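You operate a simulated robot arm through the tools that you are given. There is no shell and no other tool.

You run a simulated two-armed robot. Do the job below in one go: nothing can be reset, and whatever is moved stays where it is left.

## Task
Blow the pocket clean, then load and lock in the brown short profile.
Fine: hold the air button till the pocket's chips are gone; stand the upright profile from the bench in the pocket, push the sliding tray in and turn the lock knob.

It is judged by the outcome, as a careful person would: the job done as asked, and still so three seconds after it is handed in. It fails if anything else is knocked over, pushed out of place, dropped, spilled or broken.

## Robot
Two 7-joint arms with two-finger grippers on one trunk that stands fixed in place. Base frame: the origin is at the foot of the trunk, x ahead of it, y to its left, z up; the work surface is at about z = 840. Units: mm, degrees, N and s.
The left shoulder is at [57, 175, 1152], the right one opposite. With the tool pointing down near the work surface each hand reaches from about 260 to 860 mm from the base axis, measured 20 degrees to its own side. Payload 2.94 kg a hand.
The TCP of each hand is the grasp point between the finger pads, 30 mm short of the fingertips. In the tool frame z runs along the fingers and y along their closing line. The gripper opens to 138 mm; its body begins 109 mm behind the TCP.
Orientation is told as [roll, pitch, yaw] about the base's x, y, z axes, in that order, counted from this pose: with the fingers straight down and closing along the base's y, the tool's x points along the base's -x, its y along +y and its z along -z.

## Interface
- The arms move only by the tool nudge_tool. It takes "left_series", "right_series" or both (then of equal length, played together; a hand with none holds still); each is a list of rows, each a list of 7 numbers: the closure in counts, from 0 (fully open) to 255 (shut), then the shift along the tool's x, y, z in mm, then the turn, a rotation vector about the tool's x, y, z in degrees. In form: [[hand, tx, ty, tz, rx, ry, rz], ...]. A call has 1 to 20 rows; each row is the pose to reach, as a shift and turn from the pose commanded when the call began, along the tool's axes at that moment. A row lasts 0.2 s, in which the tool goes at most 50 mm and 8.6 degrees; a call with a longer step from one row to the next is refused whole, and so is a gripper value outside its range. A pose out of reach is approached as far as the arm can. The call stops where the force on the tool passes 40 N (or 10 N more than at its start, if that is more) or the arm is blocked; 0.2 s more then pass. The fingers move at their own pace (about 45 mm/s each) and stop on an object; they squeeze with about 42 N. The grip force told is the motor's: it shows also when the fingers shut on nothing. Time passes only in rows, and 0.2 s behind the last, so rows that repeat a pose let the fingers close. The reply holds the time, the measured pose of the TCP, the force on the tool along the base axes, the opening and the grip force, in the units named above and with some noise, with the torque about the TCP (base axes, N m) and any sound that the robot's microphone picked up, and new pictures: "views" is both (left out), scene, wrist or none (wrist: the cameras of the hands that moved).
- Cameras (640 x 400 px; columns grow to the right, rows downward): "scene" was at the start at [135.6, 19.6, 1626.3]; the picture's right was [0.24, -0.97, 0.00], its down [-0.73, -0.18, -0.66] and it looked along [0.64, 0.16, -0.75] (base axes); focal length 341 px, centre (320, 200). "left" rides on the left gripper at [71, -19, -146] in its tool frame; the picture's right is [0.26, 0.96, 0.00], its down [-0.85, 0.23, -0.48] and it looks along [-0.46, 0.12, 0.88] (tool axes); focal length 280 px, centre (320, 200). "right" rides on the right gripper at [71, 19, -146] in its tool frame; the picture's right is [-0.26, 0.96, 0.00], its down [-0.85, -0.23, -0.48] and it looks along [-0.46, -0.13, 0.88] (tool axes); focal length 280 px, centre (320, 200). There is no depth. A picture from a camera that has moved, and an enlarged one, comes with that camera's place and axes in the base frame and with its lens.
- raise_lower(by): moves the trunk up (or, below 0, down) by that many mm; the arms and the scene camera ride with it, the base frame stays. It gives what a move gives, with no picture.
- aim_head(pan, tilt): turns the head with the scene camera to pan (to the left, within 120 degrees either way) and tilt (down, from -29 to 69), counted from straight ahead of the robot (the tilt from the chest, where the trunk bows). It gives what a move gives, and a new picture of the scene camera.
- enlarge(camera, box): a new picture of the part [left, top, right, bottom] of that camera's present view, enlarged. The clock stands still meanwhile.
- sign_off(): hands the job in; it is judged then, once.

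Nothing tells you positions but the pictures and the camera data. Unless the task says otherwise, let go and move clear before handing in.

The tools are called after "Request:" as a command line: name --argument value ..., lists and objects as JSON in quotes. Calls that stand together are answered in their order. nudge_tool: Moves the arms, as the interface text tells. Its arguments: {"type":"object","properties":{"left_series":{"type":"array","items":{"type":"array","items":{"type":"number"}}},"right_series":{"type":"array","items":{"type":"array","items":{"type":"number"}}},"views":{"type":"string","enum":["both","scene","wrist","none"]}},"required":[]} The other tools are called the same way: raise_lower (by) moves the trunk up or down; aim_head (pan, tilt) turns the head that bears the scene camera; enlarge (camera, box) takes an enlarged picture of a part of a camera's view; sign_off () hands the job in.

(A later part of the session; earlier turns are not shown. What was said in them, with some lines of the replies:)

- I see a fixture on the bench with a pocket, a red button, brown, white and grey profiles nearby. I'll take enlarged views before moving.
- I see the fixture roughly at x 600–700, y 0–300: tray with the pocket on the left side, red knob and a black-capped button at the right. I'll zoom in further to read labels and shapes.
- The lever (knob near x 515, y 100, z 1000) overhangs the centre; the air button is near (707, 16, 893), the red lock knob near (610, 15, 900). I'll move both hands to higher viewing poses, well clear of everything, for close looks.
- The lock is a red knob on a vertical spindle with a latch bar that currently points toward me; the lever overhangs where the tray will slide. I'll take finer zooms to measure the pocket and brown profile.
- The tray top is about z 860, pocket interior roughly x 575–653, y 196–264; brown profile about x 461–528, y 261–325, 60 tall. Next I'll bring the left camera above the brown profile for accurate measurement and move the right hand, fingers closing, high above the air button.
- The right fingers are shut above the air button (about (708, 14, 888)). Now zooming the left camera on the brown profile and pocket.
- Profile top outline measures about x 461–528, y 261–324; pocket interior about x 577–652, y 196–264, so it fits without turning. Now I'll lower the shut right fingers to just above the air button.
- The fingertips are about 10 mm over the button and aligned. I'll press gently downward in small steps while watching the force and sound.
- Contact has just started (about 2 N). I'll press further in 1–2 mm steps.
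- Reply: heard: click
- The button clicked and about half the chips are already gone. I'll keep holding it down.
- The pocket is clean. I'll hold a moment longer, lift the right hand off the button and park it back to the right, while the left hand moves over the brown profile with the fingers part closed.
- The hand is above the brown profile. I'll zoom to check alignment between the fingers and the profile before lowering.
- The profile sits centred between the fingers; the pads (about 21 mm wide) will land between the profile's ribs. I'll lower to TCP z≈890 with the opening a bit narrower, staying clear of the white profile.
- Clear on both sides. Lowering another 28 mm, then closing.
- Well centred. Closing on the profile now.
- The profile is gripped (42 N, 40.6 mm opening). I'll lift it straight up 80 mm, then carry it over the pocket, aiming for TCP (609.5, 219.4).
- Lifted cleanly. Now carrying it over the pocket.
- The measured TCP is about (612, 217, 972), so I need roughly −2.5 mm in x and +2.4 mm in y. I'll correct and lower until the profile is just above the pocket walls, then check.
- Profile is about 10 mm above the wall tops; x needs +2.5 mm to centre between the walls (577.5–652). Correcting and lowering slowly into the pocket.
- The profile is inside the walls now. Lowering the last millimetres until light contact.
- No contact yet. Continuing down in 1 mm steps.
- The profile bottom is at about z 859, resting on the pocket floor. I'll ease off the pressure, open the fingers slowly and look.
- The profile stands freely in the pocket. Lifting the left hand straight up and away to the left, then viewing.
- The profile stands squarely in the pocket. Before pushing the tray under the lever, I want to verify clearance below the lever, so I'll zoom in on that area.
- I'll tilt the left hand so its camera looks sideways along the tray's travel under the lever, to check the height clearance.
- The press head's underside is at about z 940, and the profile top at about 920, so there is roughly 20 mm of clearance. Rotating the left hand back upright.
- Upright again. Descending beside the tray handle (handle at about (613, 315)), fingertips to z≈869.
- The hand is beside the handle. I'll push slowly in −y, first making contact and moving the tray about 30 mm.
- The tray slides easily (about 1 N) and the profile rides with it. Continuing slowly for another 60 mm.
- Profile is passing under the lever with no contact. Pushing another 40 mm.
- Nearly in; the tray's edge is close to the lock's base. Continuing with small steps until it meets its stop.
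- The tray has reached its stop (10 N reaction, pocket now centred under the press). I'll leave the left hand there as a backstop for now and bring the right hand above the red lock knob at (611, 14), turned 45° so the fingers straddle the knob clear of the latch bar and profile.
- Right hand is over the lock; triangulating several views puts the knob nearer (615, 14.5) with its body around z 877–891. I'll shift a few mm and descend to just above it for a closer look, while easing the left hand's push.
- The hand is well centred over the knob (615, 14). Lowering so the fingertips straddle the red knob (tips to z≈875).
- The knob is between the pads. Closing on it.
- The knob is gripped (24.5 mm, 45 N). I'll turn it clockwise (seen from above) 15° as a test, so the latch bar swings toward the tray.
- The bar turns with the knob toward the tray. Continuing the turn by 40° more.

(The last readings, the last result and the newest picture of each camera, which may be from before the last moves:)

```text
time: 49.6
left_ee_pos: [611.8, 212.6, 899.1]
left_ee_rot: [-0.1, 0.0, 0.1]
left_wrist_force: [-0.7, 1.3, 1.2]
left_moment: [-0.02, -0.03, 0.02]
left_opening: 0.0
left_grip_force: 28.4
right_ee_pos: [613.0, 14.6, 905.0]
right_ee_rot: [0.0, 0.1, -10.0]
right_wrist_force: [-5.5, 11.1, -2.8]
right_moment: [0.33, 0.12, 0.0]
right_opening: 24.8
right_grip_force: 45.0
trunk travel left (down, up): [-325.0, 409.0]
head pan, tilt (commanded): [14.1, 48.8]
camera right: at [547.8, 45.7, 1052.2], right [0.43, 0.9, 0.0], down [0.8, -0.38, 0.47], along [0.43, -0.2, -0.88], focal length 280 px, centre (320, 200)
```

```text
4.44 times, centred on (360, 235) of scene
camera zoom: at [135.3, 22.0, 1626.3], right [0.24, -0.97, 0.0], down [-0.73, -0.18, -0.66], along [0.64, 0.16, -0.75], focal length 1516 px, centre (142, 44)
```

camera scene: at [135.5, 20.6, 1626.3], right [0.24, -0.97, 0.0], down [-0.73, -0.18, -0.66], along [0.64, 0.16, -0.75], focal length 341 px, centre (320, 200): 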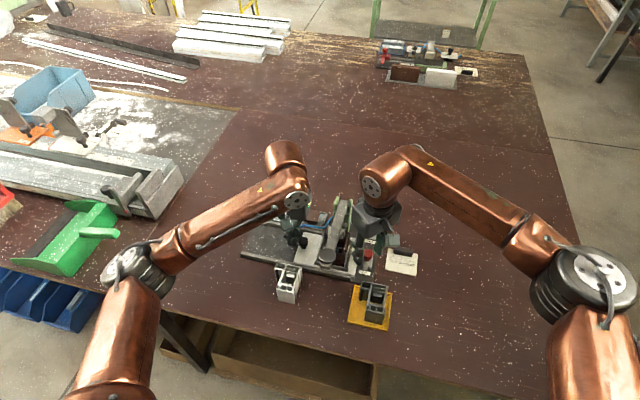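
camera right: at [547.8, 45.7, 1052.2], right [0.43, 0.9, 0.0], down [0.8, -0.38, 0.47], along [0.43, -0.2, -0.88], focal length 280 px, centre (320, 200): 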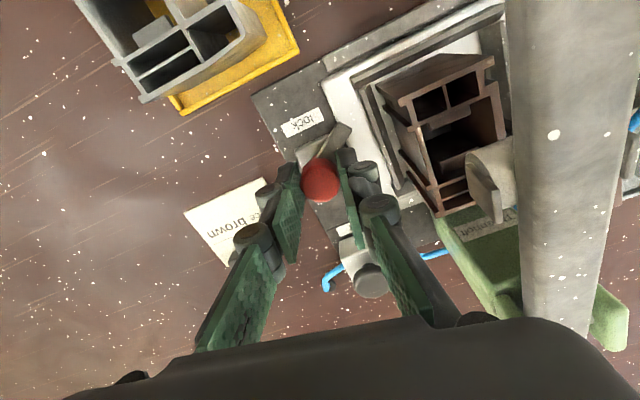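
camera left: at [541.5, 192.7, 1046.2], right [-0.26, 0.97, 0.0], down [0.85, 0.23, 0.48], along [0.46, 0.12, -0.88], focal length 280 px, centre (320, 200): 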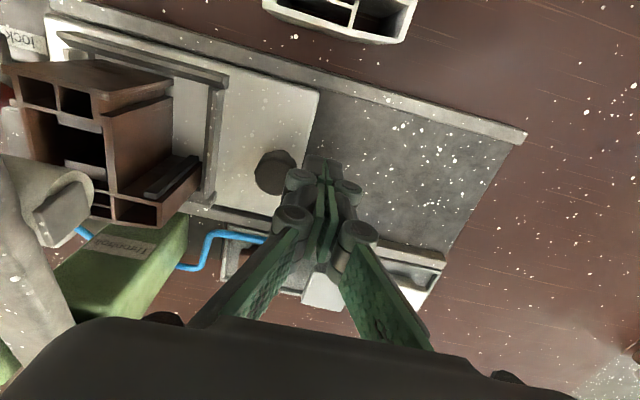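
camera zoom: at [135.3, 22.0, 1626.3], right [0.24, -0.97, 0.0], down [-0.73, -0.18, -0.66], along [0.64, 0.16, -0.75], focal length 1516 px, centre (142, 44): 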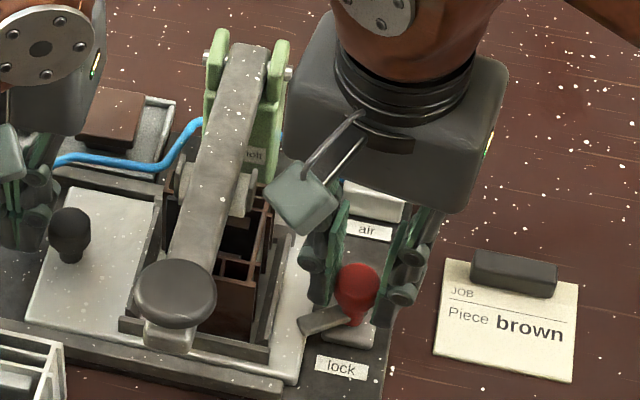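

55° turned; the bar is about to reach the tray edge. Continuing carefully to 90°.

Request:
nudge_tool --right_series '[[255, 0, 0, 0, 0, 0, 6], [255, 0, 0, 0, 0, 0, 12], [255, 0, 0, 0, 0, 0, 18], [255, 0, 0, 0, 0, 0, 18]]' --views "wrist"

Request:
enlarge --camera "right" --box '[220, 80, 440, 260]'

Request:
enlarge --camera "scene" --box '[320, 190, 400, 280]'

```text
time: 50.6
left_ee_pos: [612.9, 214.1, 899.6]
left_ee_rot: [-0.1, 0.0, 0.1]
left_wrist_force: [0.2, -0.1, 0.8]
left_moment: [-0.01, -0.03, 0.03]
left_opening: 0.0
left_grip_force: 27.9
right_ee_pos: [613.4, 15.9, 904.7]
right_ee_rot: [0.0, 0.2, -28.1]
right_wrist_force: [-7.0, 14.8, -2.1]
right_moment: [0.37, 0.08, 0.01]
right_opening: 24.7
right_grip_force: 44.7
trunk travel left (down, up): [-325.0, 409.0]
head pan, tilt (commanded): [14.1, 48.8]
camera right: at [560.9, 64.9, 1052.2], right [0.69, 0.73, 0.0], down [0.64, -0.6, 0.47], along [0.35, -0.33, -0.88], focal length 280 px, centre (320, 200)
```

right: 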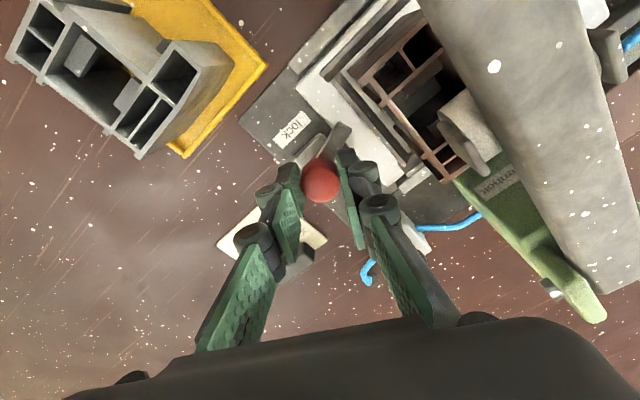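

```text
2.22 times, centred on (330, 170) of right
camera zoom: at [560.9, 64.9, 1052.2], right [0.69, 0.73, 0.0], down [0.64, -0.6, 0.47], along [0.35, -0.33, -0.88], focal length 623 px, centre (298, 267)
```

zoom: 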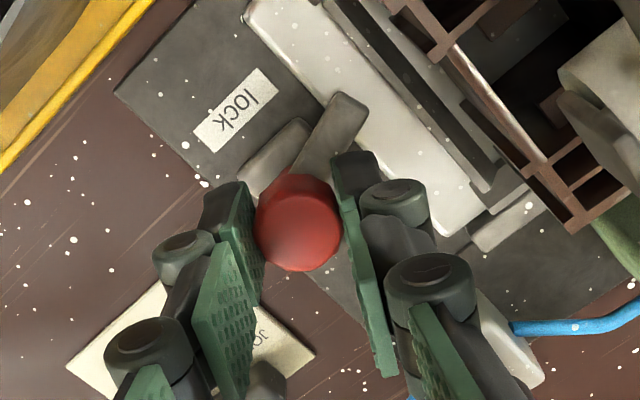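

```text
4.44 times, centred on (360, 235) of scene
camera zoom: at [135.2, 22.5, 1626.3], right [0.24, -0.97, 0.0], down [-0.73, -0.18, -0.66], along [0.64, 0.16, -0.75], focal length 1516 px, centre (142, 44)
```

zoom: 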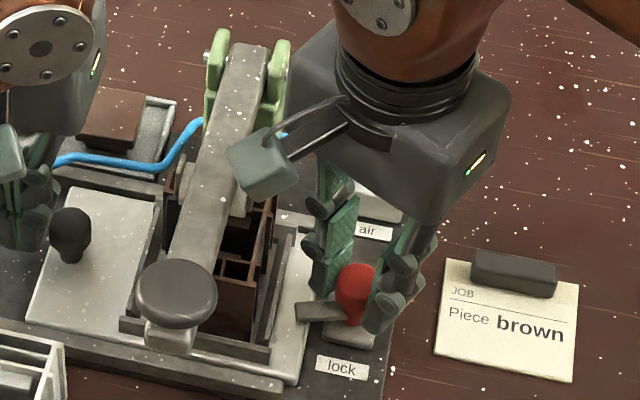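

The latch bar is swinging over the tray's edge. Finishing the turn to 90° with a slight sideways correction to relieve side load.

Request:
nudge_tool --right_series '[[255, 0.7, 0.5, 0, 0, 0, 5], [255, 1.3, 1, 0, 0, 0, 10], [255, 1.3, 1, 0, 0, 0, 14], [255, 1.3, 1, 0, 0, 0, 17], [255, 1.3, 1, 0, 0, 0, 17]]' --views "wrist"

Request:
enlarge --camera "right" --box '[220, 60, 440, 240]'

Request:
enlarge --camera "scene" --box '[320, 190, 400, 280]'

```text
time: 51.8
left_ee_pos: [611.7, 212.5, 899.2]
left_ee_rot: [-0.1, 0.0, 0.0]
left_wrist_force: [-1.1, 1.3, 1.5]
left_moment: [0.0, -0.01, 0.01]
left_opening: 0.0
left_grip_force: 27.7
right_ee_pos: [614.4, 15.5, 906.3]
right_ee_rot: [0.0, 0.0, -45.0]
right_wrist_force: [0.2, 8.3, -2.9]
right_moment: [0.33, 0.03, -0.01]
right_opening: 24.7
right_grip_force: 44.9
trunk travel left (down, up): [-325.0, 409.0]
head pan, tilt (commanded): [14.1, 48.8]
camera right: at [577.8, 78.7, 1052.1], right [0.87, 0.5, 0.0], down [0.44, -0.76, 0.48], along [0.24, -0.41, -0.88], focal length 280 px, centre (320, 200)
```

right: 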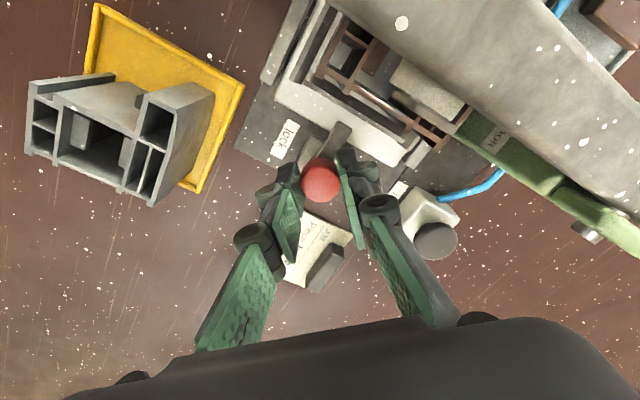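

```text
2.22 times, centred on (330, 150) of right
camera zoom: at [577.8, 78.7, 1052.1], right [0.87, 0.5, 0.0], down [0.44, -0.76, 0.48], along [0.24, -0.41, -0.88], focal length 623 px, centre (298, 311)
```

zoom: 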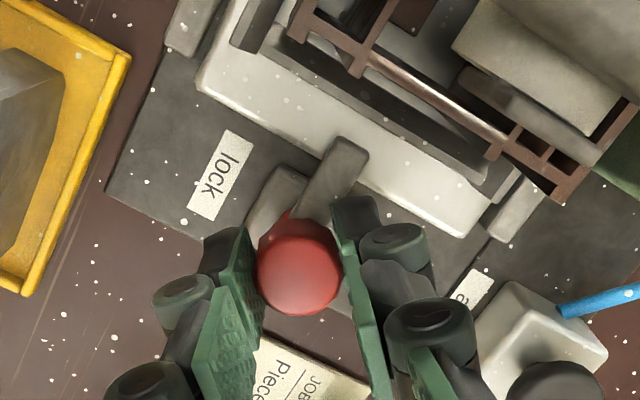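

```text
4.44 times, centred on (360, 235) of scene
camera zoom: at [135.8, 21.7, 1626.3], right [0.24, -0.97, 0.0], down [-0.73, -0.18, -0.66], along [0.64, 0.16, -0.75], focal length 1516 px, centre (142, 44)
```

zoom: 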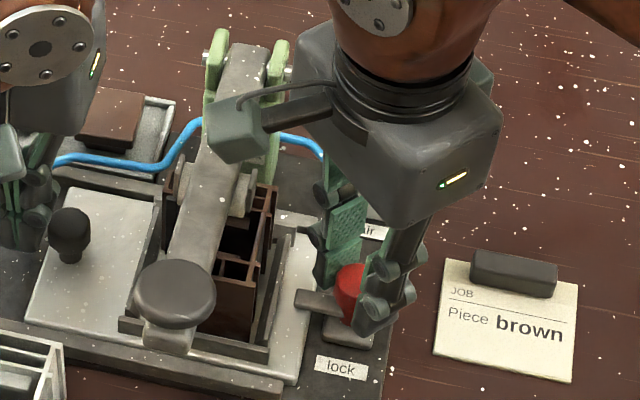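

The knob has turned 90° and the bar lies square across the tray edge. I'll nudge a few degrees more to feel for an end stop.

Request:
nudge_tool --right_series '[[255, -0.6, 0.6, 0, 0, 0, 3], [255, -0.6, 0.6, 0, 0, 0, 6], [255, -0.6, 0.6, 0, 0, 0, 6]]' --views "wrist"

Request:
enlarge --camera "right" --box '[220, 60, 440, 240]'

```text
time: 52.6
left_ee_pos: [613.2, 211.5, 900.3]
left_ee_rot: [0.0, 0.0, 0.0]
left_wrist_force: [-0.7, 4.9, -0.5]
left_moment: [0.03, 0.01, 0.0]
left_opening: 0.0
left_grip_force: 28.3
right_ee_pos: [615.3, 14.0, 905.7]
right_ee_rot: [0.0, 0.0, -51.1]
right_wrist_force: [2.9, 3.1, 1.9]
right_moment: [-0.05, -0.16, 0.38]
right_opening: 24.8
right_grip_force: 45.0
trunk travel left (down, up): [-325.0, 409.0]
head pan, tilt (commanded): [14.1, 48.8]
camera right: at [585.4, 81.5, 1052.1], right [0.92, 0.4, 0.0], down [0.35, -0.81, 0.48], along [0.19, -0.44, -0.88], focal length 280 px, centre (320, 200)
```

right: 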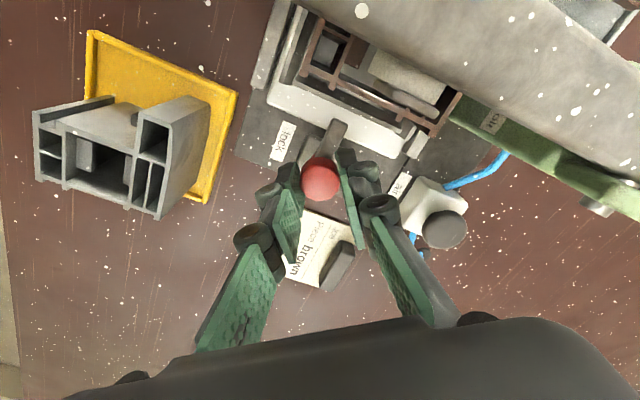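

```text
2.22 times, centred on (330, 150) of right
camera zoom: at [585.4, 81.5, 1052.1], right [0.92, 0.4, 0.0], down [0.35, -0.81, 0.48], along [0.19, -0.44, -0.88], focal length 623 px, centre (298, 311)
```

zoom: 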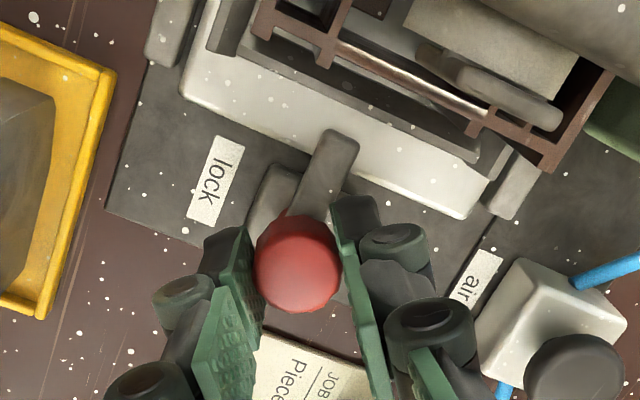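

The resisting torque rose to 0.38 N·m with the bar staying square, so the lock is at its end stop. Releasing the knob and lifting the right hand straight up.

Request:
nudge_tool --right_series '[[240, 0, 0, 0, 0, 0, 6], [200, 0, 0, 0, 0, 0, 6], [175, 0, 0, 0, 0, 0, 6], [175, 0, 0, 0, 0, 0, 6], [175, 0, 0, 0, 0, 0, 6]]' --views "wrist"

Request:
enlarge --camera "right" --box '[220, 60, 440, 240]'

```text
time: 53.8
left_ee_pos: [613.5, 211.4, 900.7]
left_ee_rot: [0.0, 0.1, 0.0]
left_wrist_force: [-0.1, 6.1, 0.9]
left_moment: [0.01, -0.01, 0.01]
left_opening: 0.0
left_grip_force: 28.8
right_ee_pos: [614.1, 16.0, 905.6]
right_ee_rot: [-0.1, 0.1, -57.0]
right_wrist_force: [0.5, -0.1, -0.5]
right_moment: [0.01, 0.03, 0.0]
right_opening: 43.2
right_grip_force: 0.1
trunk travel left (down, up): [-325.0, 409.0]
head pan, tilt (commanded): [14.1, 48.8]
camera right: at [592.1, 84.7, 1052.0], right [0.95, 0.31, 0.0], down [0.27, -0.84, 0.48], along [0.14, -0.45, -0.88], focal length 280 px, centre (320, 200)
```

right: 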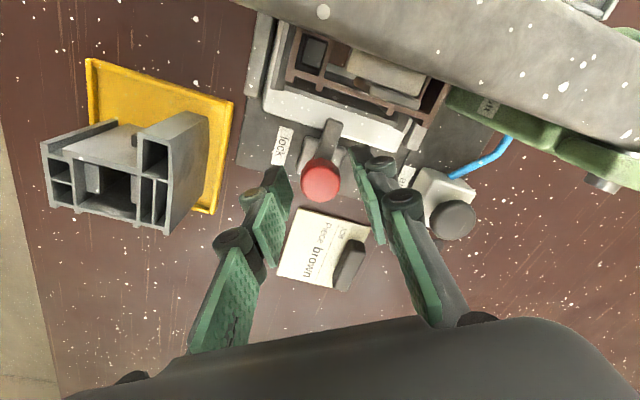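

```text
2.22 times, centred on (330, 150) of right
camera zoom: at [592.1, 84.7, 1052.0], right [0.95, 0.31, 0.0], down [0.27, -0.84, 0.48], along [0.14, -0.45, -0.88], focal length 623 px, centre (298, 311)
```

zoom: 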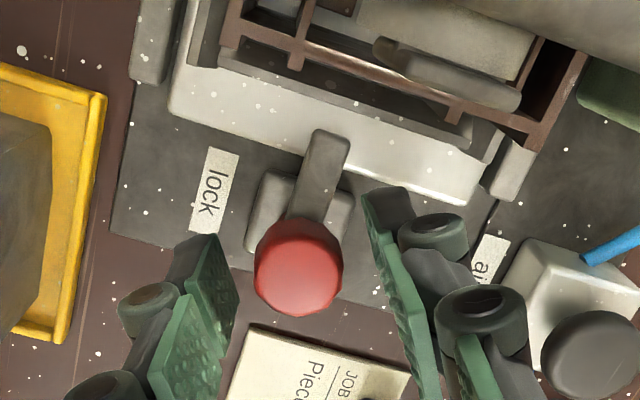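

The bar stays locked across the tray. Lifting the right hand up and parking it away to the right, turning it back to neutral; the left hand backs off the handle at the same time.

Request:
nudge_tool --right_series '[[175, 0, 0, -10, 0, 0, 0], [175, 0, 0, -35, 0, 0, 0], [175, 0, 0, -65, 0, 0, 0], [175, 0, 0, -95, 0, 0, 0], [175, 0, 0, -125, 0, 0, 0], [175, -25, -22, -145, 0, 0, 0], [175, -50, -44, -160, 0, 0, -8], [175, -75, -66, -165, 0, 0, -16], [175, -106, -93, -170, 0, 0, -24], [175, -106, -93, -170, 0, 0, -32], [175, -106, -93, -170, 0, 0, -40], [175, -106, -93, -170, 0, 0, -48], [175, -106, -93, -170, 0, 0, -56], [175, -106, -93, -170, 0, 0, -56]]' --left_series '[[255, 0, 3, 0, 0, 0, 0], [255, 0, 8, 0, 0, 0, 0], [255, 0, 14, 0, 0, 0, 0], [255, 0, 20, 0, 0, 0, 0], [255, 0, 26, -5, 0, 0, 0], [255, 0, 32, -25, 0, 0, 0], [255, 0, 40, -55, 0, 0, 0], [255, 0, 55, -85, 0, 0, 0], [255, 0, 80, -115, 0, 0, 0], [255, 10, 110, -140, 0, 0, 0], [255, 20, 140, -150, 0, 0, 0], [255, 30, 170, -160, 0, 0, 0], [255, 40, 200, -160, 0, 0, 0], [255, 40, 200, -160, 0, 0, 0]]' --views "both"

Request:
enlarge --camera "scene" --box '[230, 180, 420, 300]'

Request:
enlarge --camera "right" --box '[380, 0, 640, 220]'

Request:
enlarge --camera "left" --box '[0, 0, 340, 240]'

```text
time: 56.8
left_ee_pos: [572.9, 410.3, 1059.9]
left_ee_rot: [0.1, 0.0, 0.0]
left_wrist_force: [-0.8, -0.3, -0.9]
left_moment: [0.03, -0.03, -0.02]
left_opening: 0.0
left_grip_force: 27.8
right_ee_pos: [595.7, -125.0, 1075.3]
right_ee_rot: [0.0, 0.1, -0.8]
right_wrist_force: [-0.3, -0.3, -0.6]
right_moment: [0.02, -0.01, 0.01]
right_opening: 43.3
right_grip_force: 0.1
trunk travel left (down, up): [-325.0, 409.0]
head pan, tilt (commanded): [14.1, 48.8]
camera scene: at [135.8, 19.5, 1626.3], right [0.24, -0.97, 0.0], down [-0.73, -0.18, -0.66], along [0.64, 0.16, -0.75], focal length 341 px, centre (320, 200)
camera right: at [524.2, -106.1, 1221.7], right [0.28, 0.96, 0.0], down [0.85, -0.24, 0.47], along [0.46, -0.13, -0.88], focal length 280 px, centre (320, 200)
camera left: at [502.0, 391.2, 1206.1], right [-0.26, 0.97, 0.0], down [0.85, 0.23, 0.48], along [0.46, 0.12, -0.88], focal length 280 px, centre (320, 200)
```

scene: 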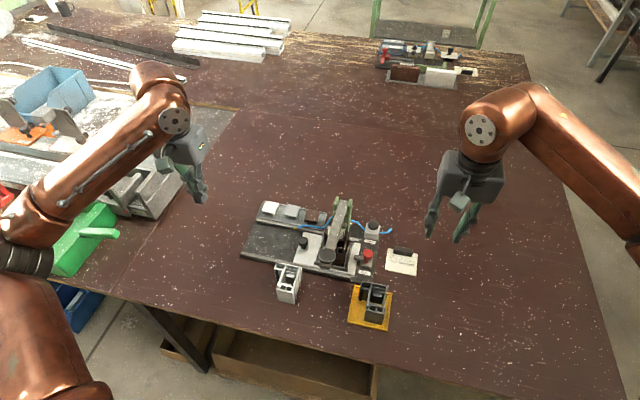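
right: 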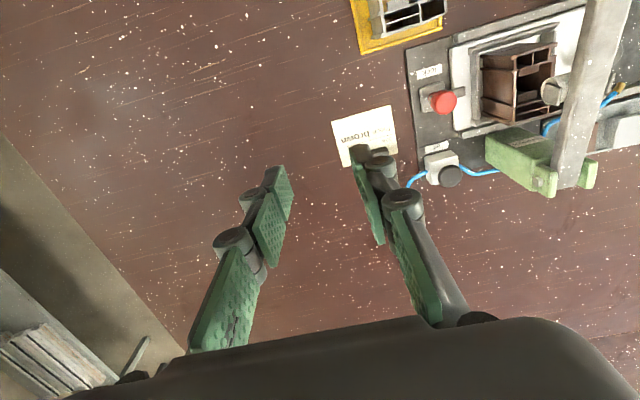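
left: 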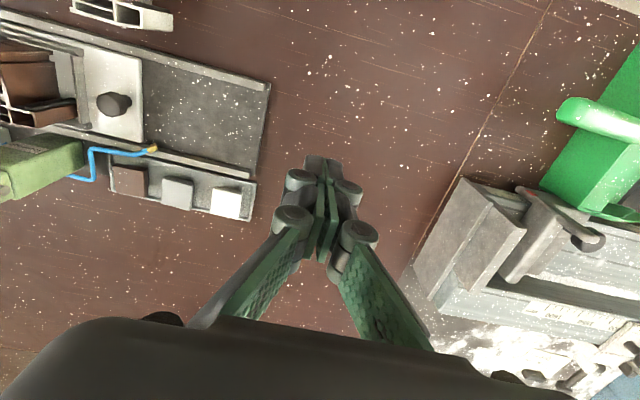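

```text
3.33 times, centred on (325, 240) of scene
camera zoom: at [135.8, 19.5, 1626.3], right [0.24, -0.97, 0.0], down [-0.73, -0.18, -0.66], along [0.64, 0.16, -0.75], focal length 1137 px, centre (303, 67)
```

zoom: 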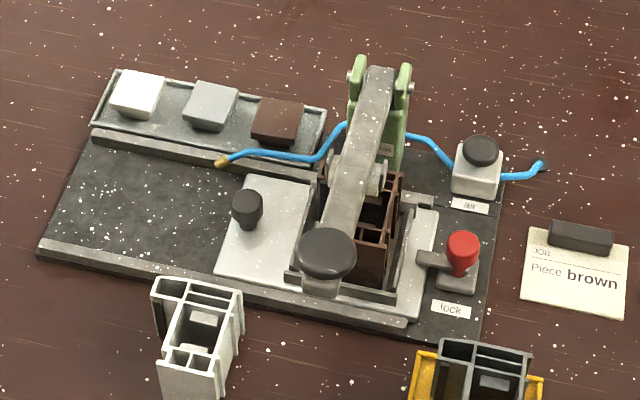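

```text
1.82 times, centred on (510, 110) of right
camera zoom: at [524.2, -106.1, 1221.7], right [0.28, 0.96, 0.0], down [0.85, -0.24, 0.47], along [0.46, -0.13, -0.88], focal length 510 px, centre (-26, 364)
```

zoom: 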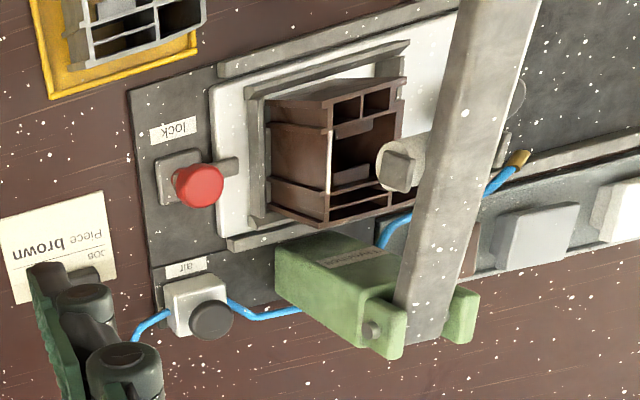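

```text
1.67 times, centred on (170, 120) of left
camera zoom: at [502.0, 391.2, 1206.1], right [-0.26, 0.97, 0.0], down [0.85, 0.23, 0.48], along [0.46, 0.12, -0.88], focal length 467 px, centre (570, 333)
```

zoom: 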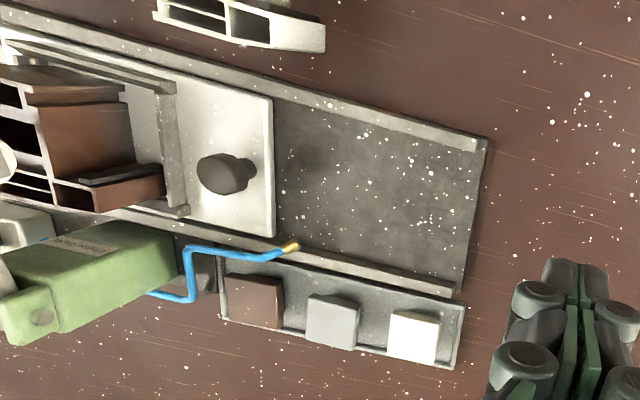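

The brown profile stands in the clean pocket, the tray is fully in, and the latch bar lies across the tray edge. Both hands are clear and nothing else has moved. One last close look at the lock before handing in.

Request:
enlarge --camera "right" --box '[400, 40, 580, 170]'

Request:
enlarge --camera "scene" --box '[310, 220, 400, 290]'

```text
3.08 times, centred on (490, 105) of right
camera zoom: at [524.2, -106.1, 1221.7], right [0.28, 0.96, 0.0], down [0.85, -0.24, 0.47], along [0.46, -0.13, -0.88], focal length 863 px, centre (-203, 492)
```

zoom: 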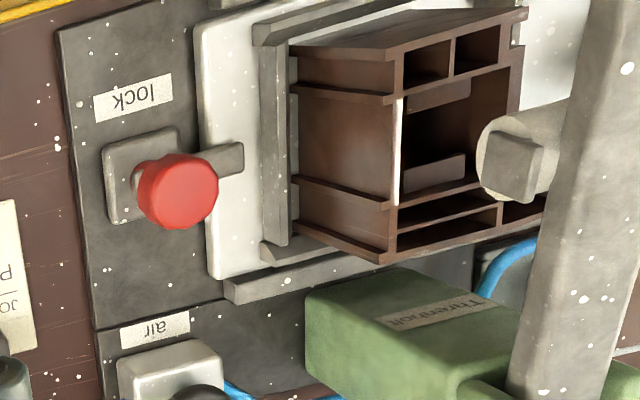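

```text
5.71 times, centred on (355, 255) of scene
camera zoom: at [135.8, 19.5, 1626.3], right [0.24, -0.97, 0.0], down [-0.73, -0.18, -0.66], along [0.64, 0.16, -0.75], focal length 1948 px, centre (120, -114)
```

zoom: 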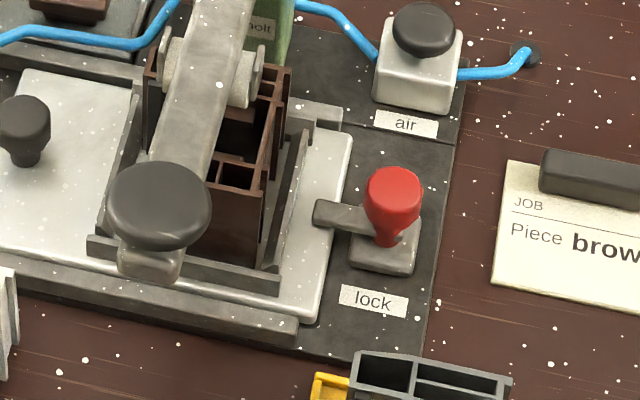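

The close views show the tray fully in, the latch bar over its edge at the end stop, the brown profile upright in the pocket, and everything else where it was. Handing in.

Request:
sign_off

```text
The job is handed in.
```

The job is done and handed in. The brown profile stands in the cleaned pocket, the tray is fully in, and the lock is turned. How it was judged hasn't come back.

- **Pocket:** I held the air button until no chips could be seen in the pocket.
- **Profile:** I lifted the brown profile off the bench and stood it in the pocket. It stayed upright while the tray slid under the press lever, with about 20 mm to spare.
- **Tray:** I pushed it in slowly by its handle until it met its stop.
- **Lock:** I turned the red knob 90° clockwise to its end stop, so the latch bar lies across the tray edge.

Both hands let go and moved clear before handing in. The last pictures showed nothing else knocked or moved.
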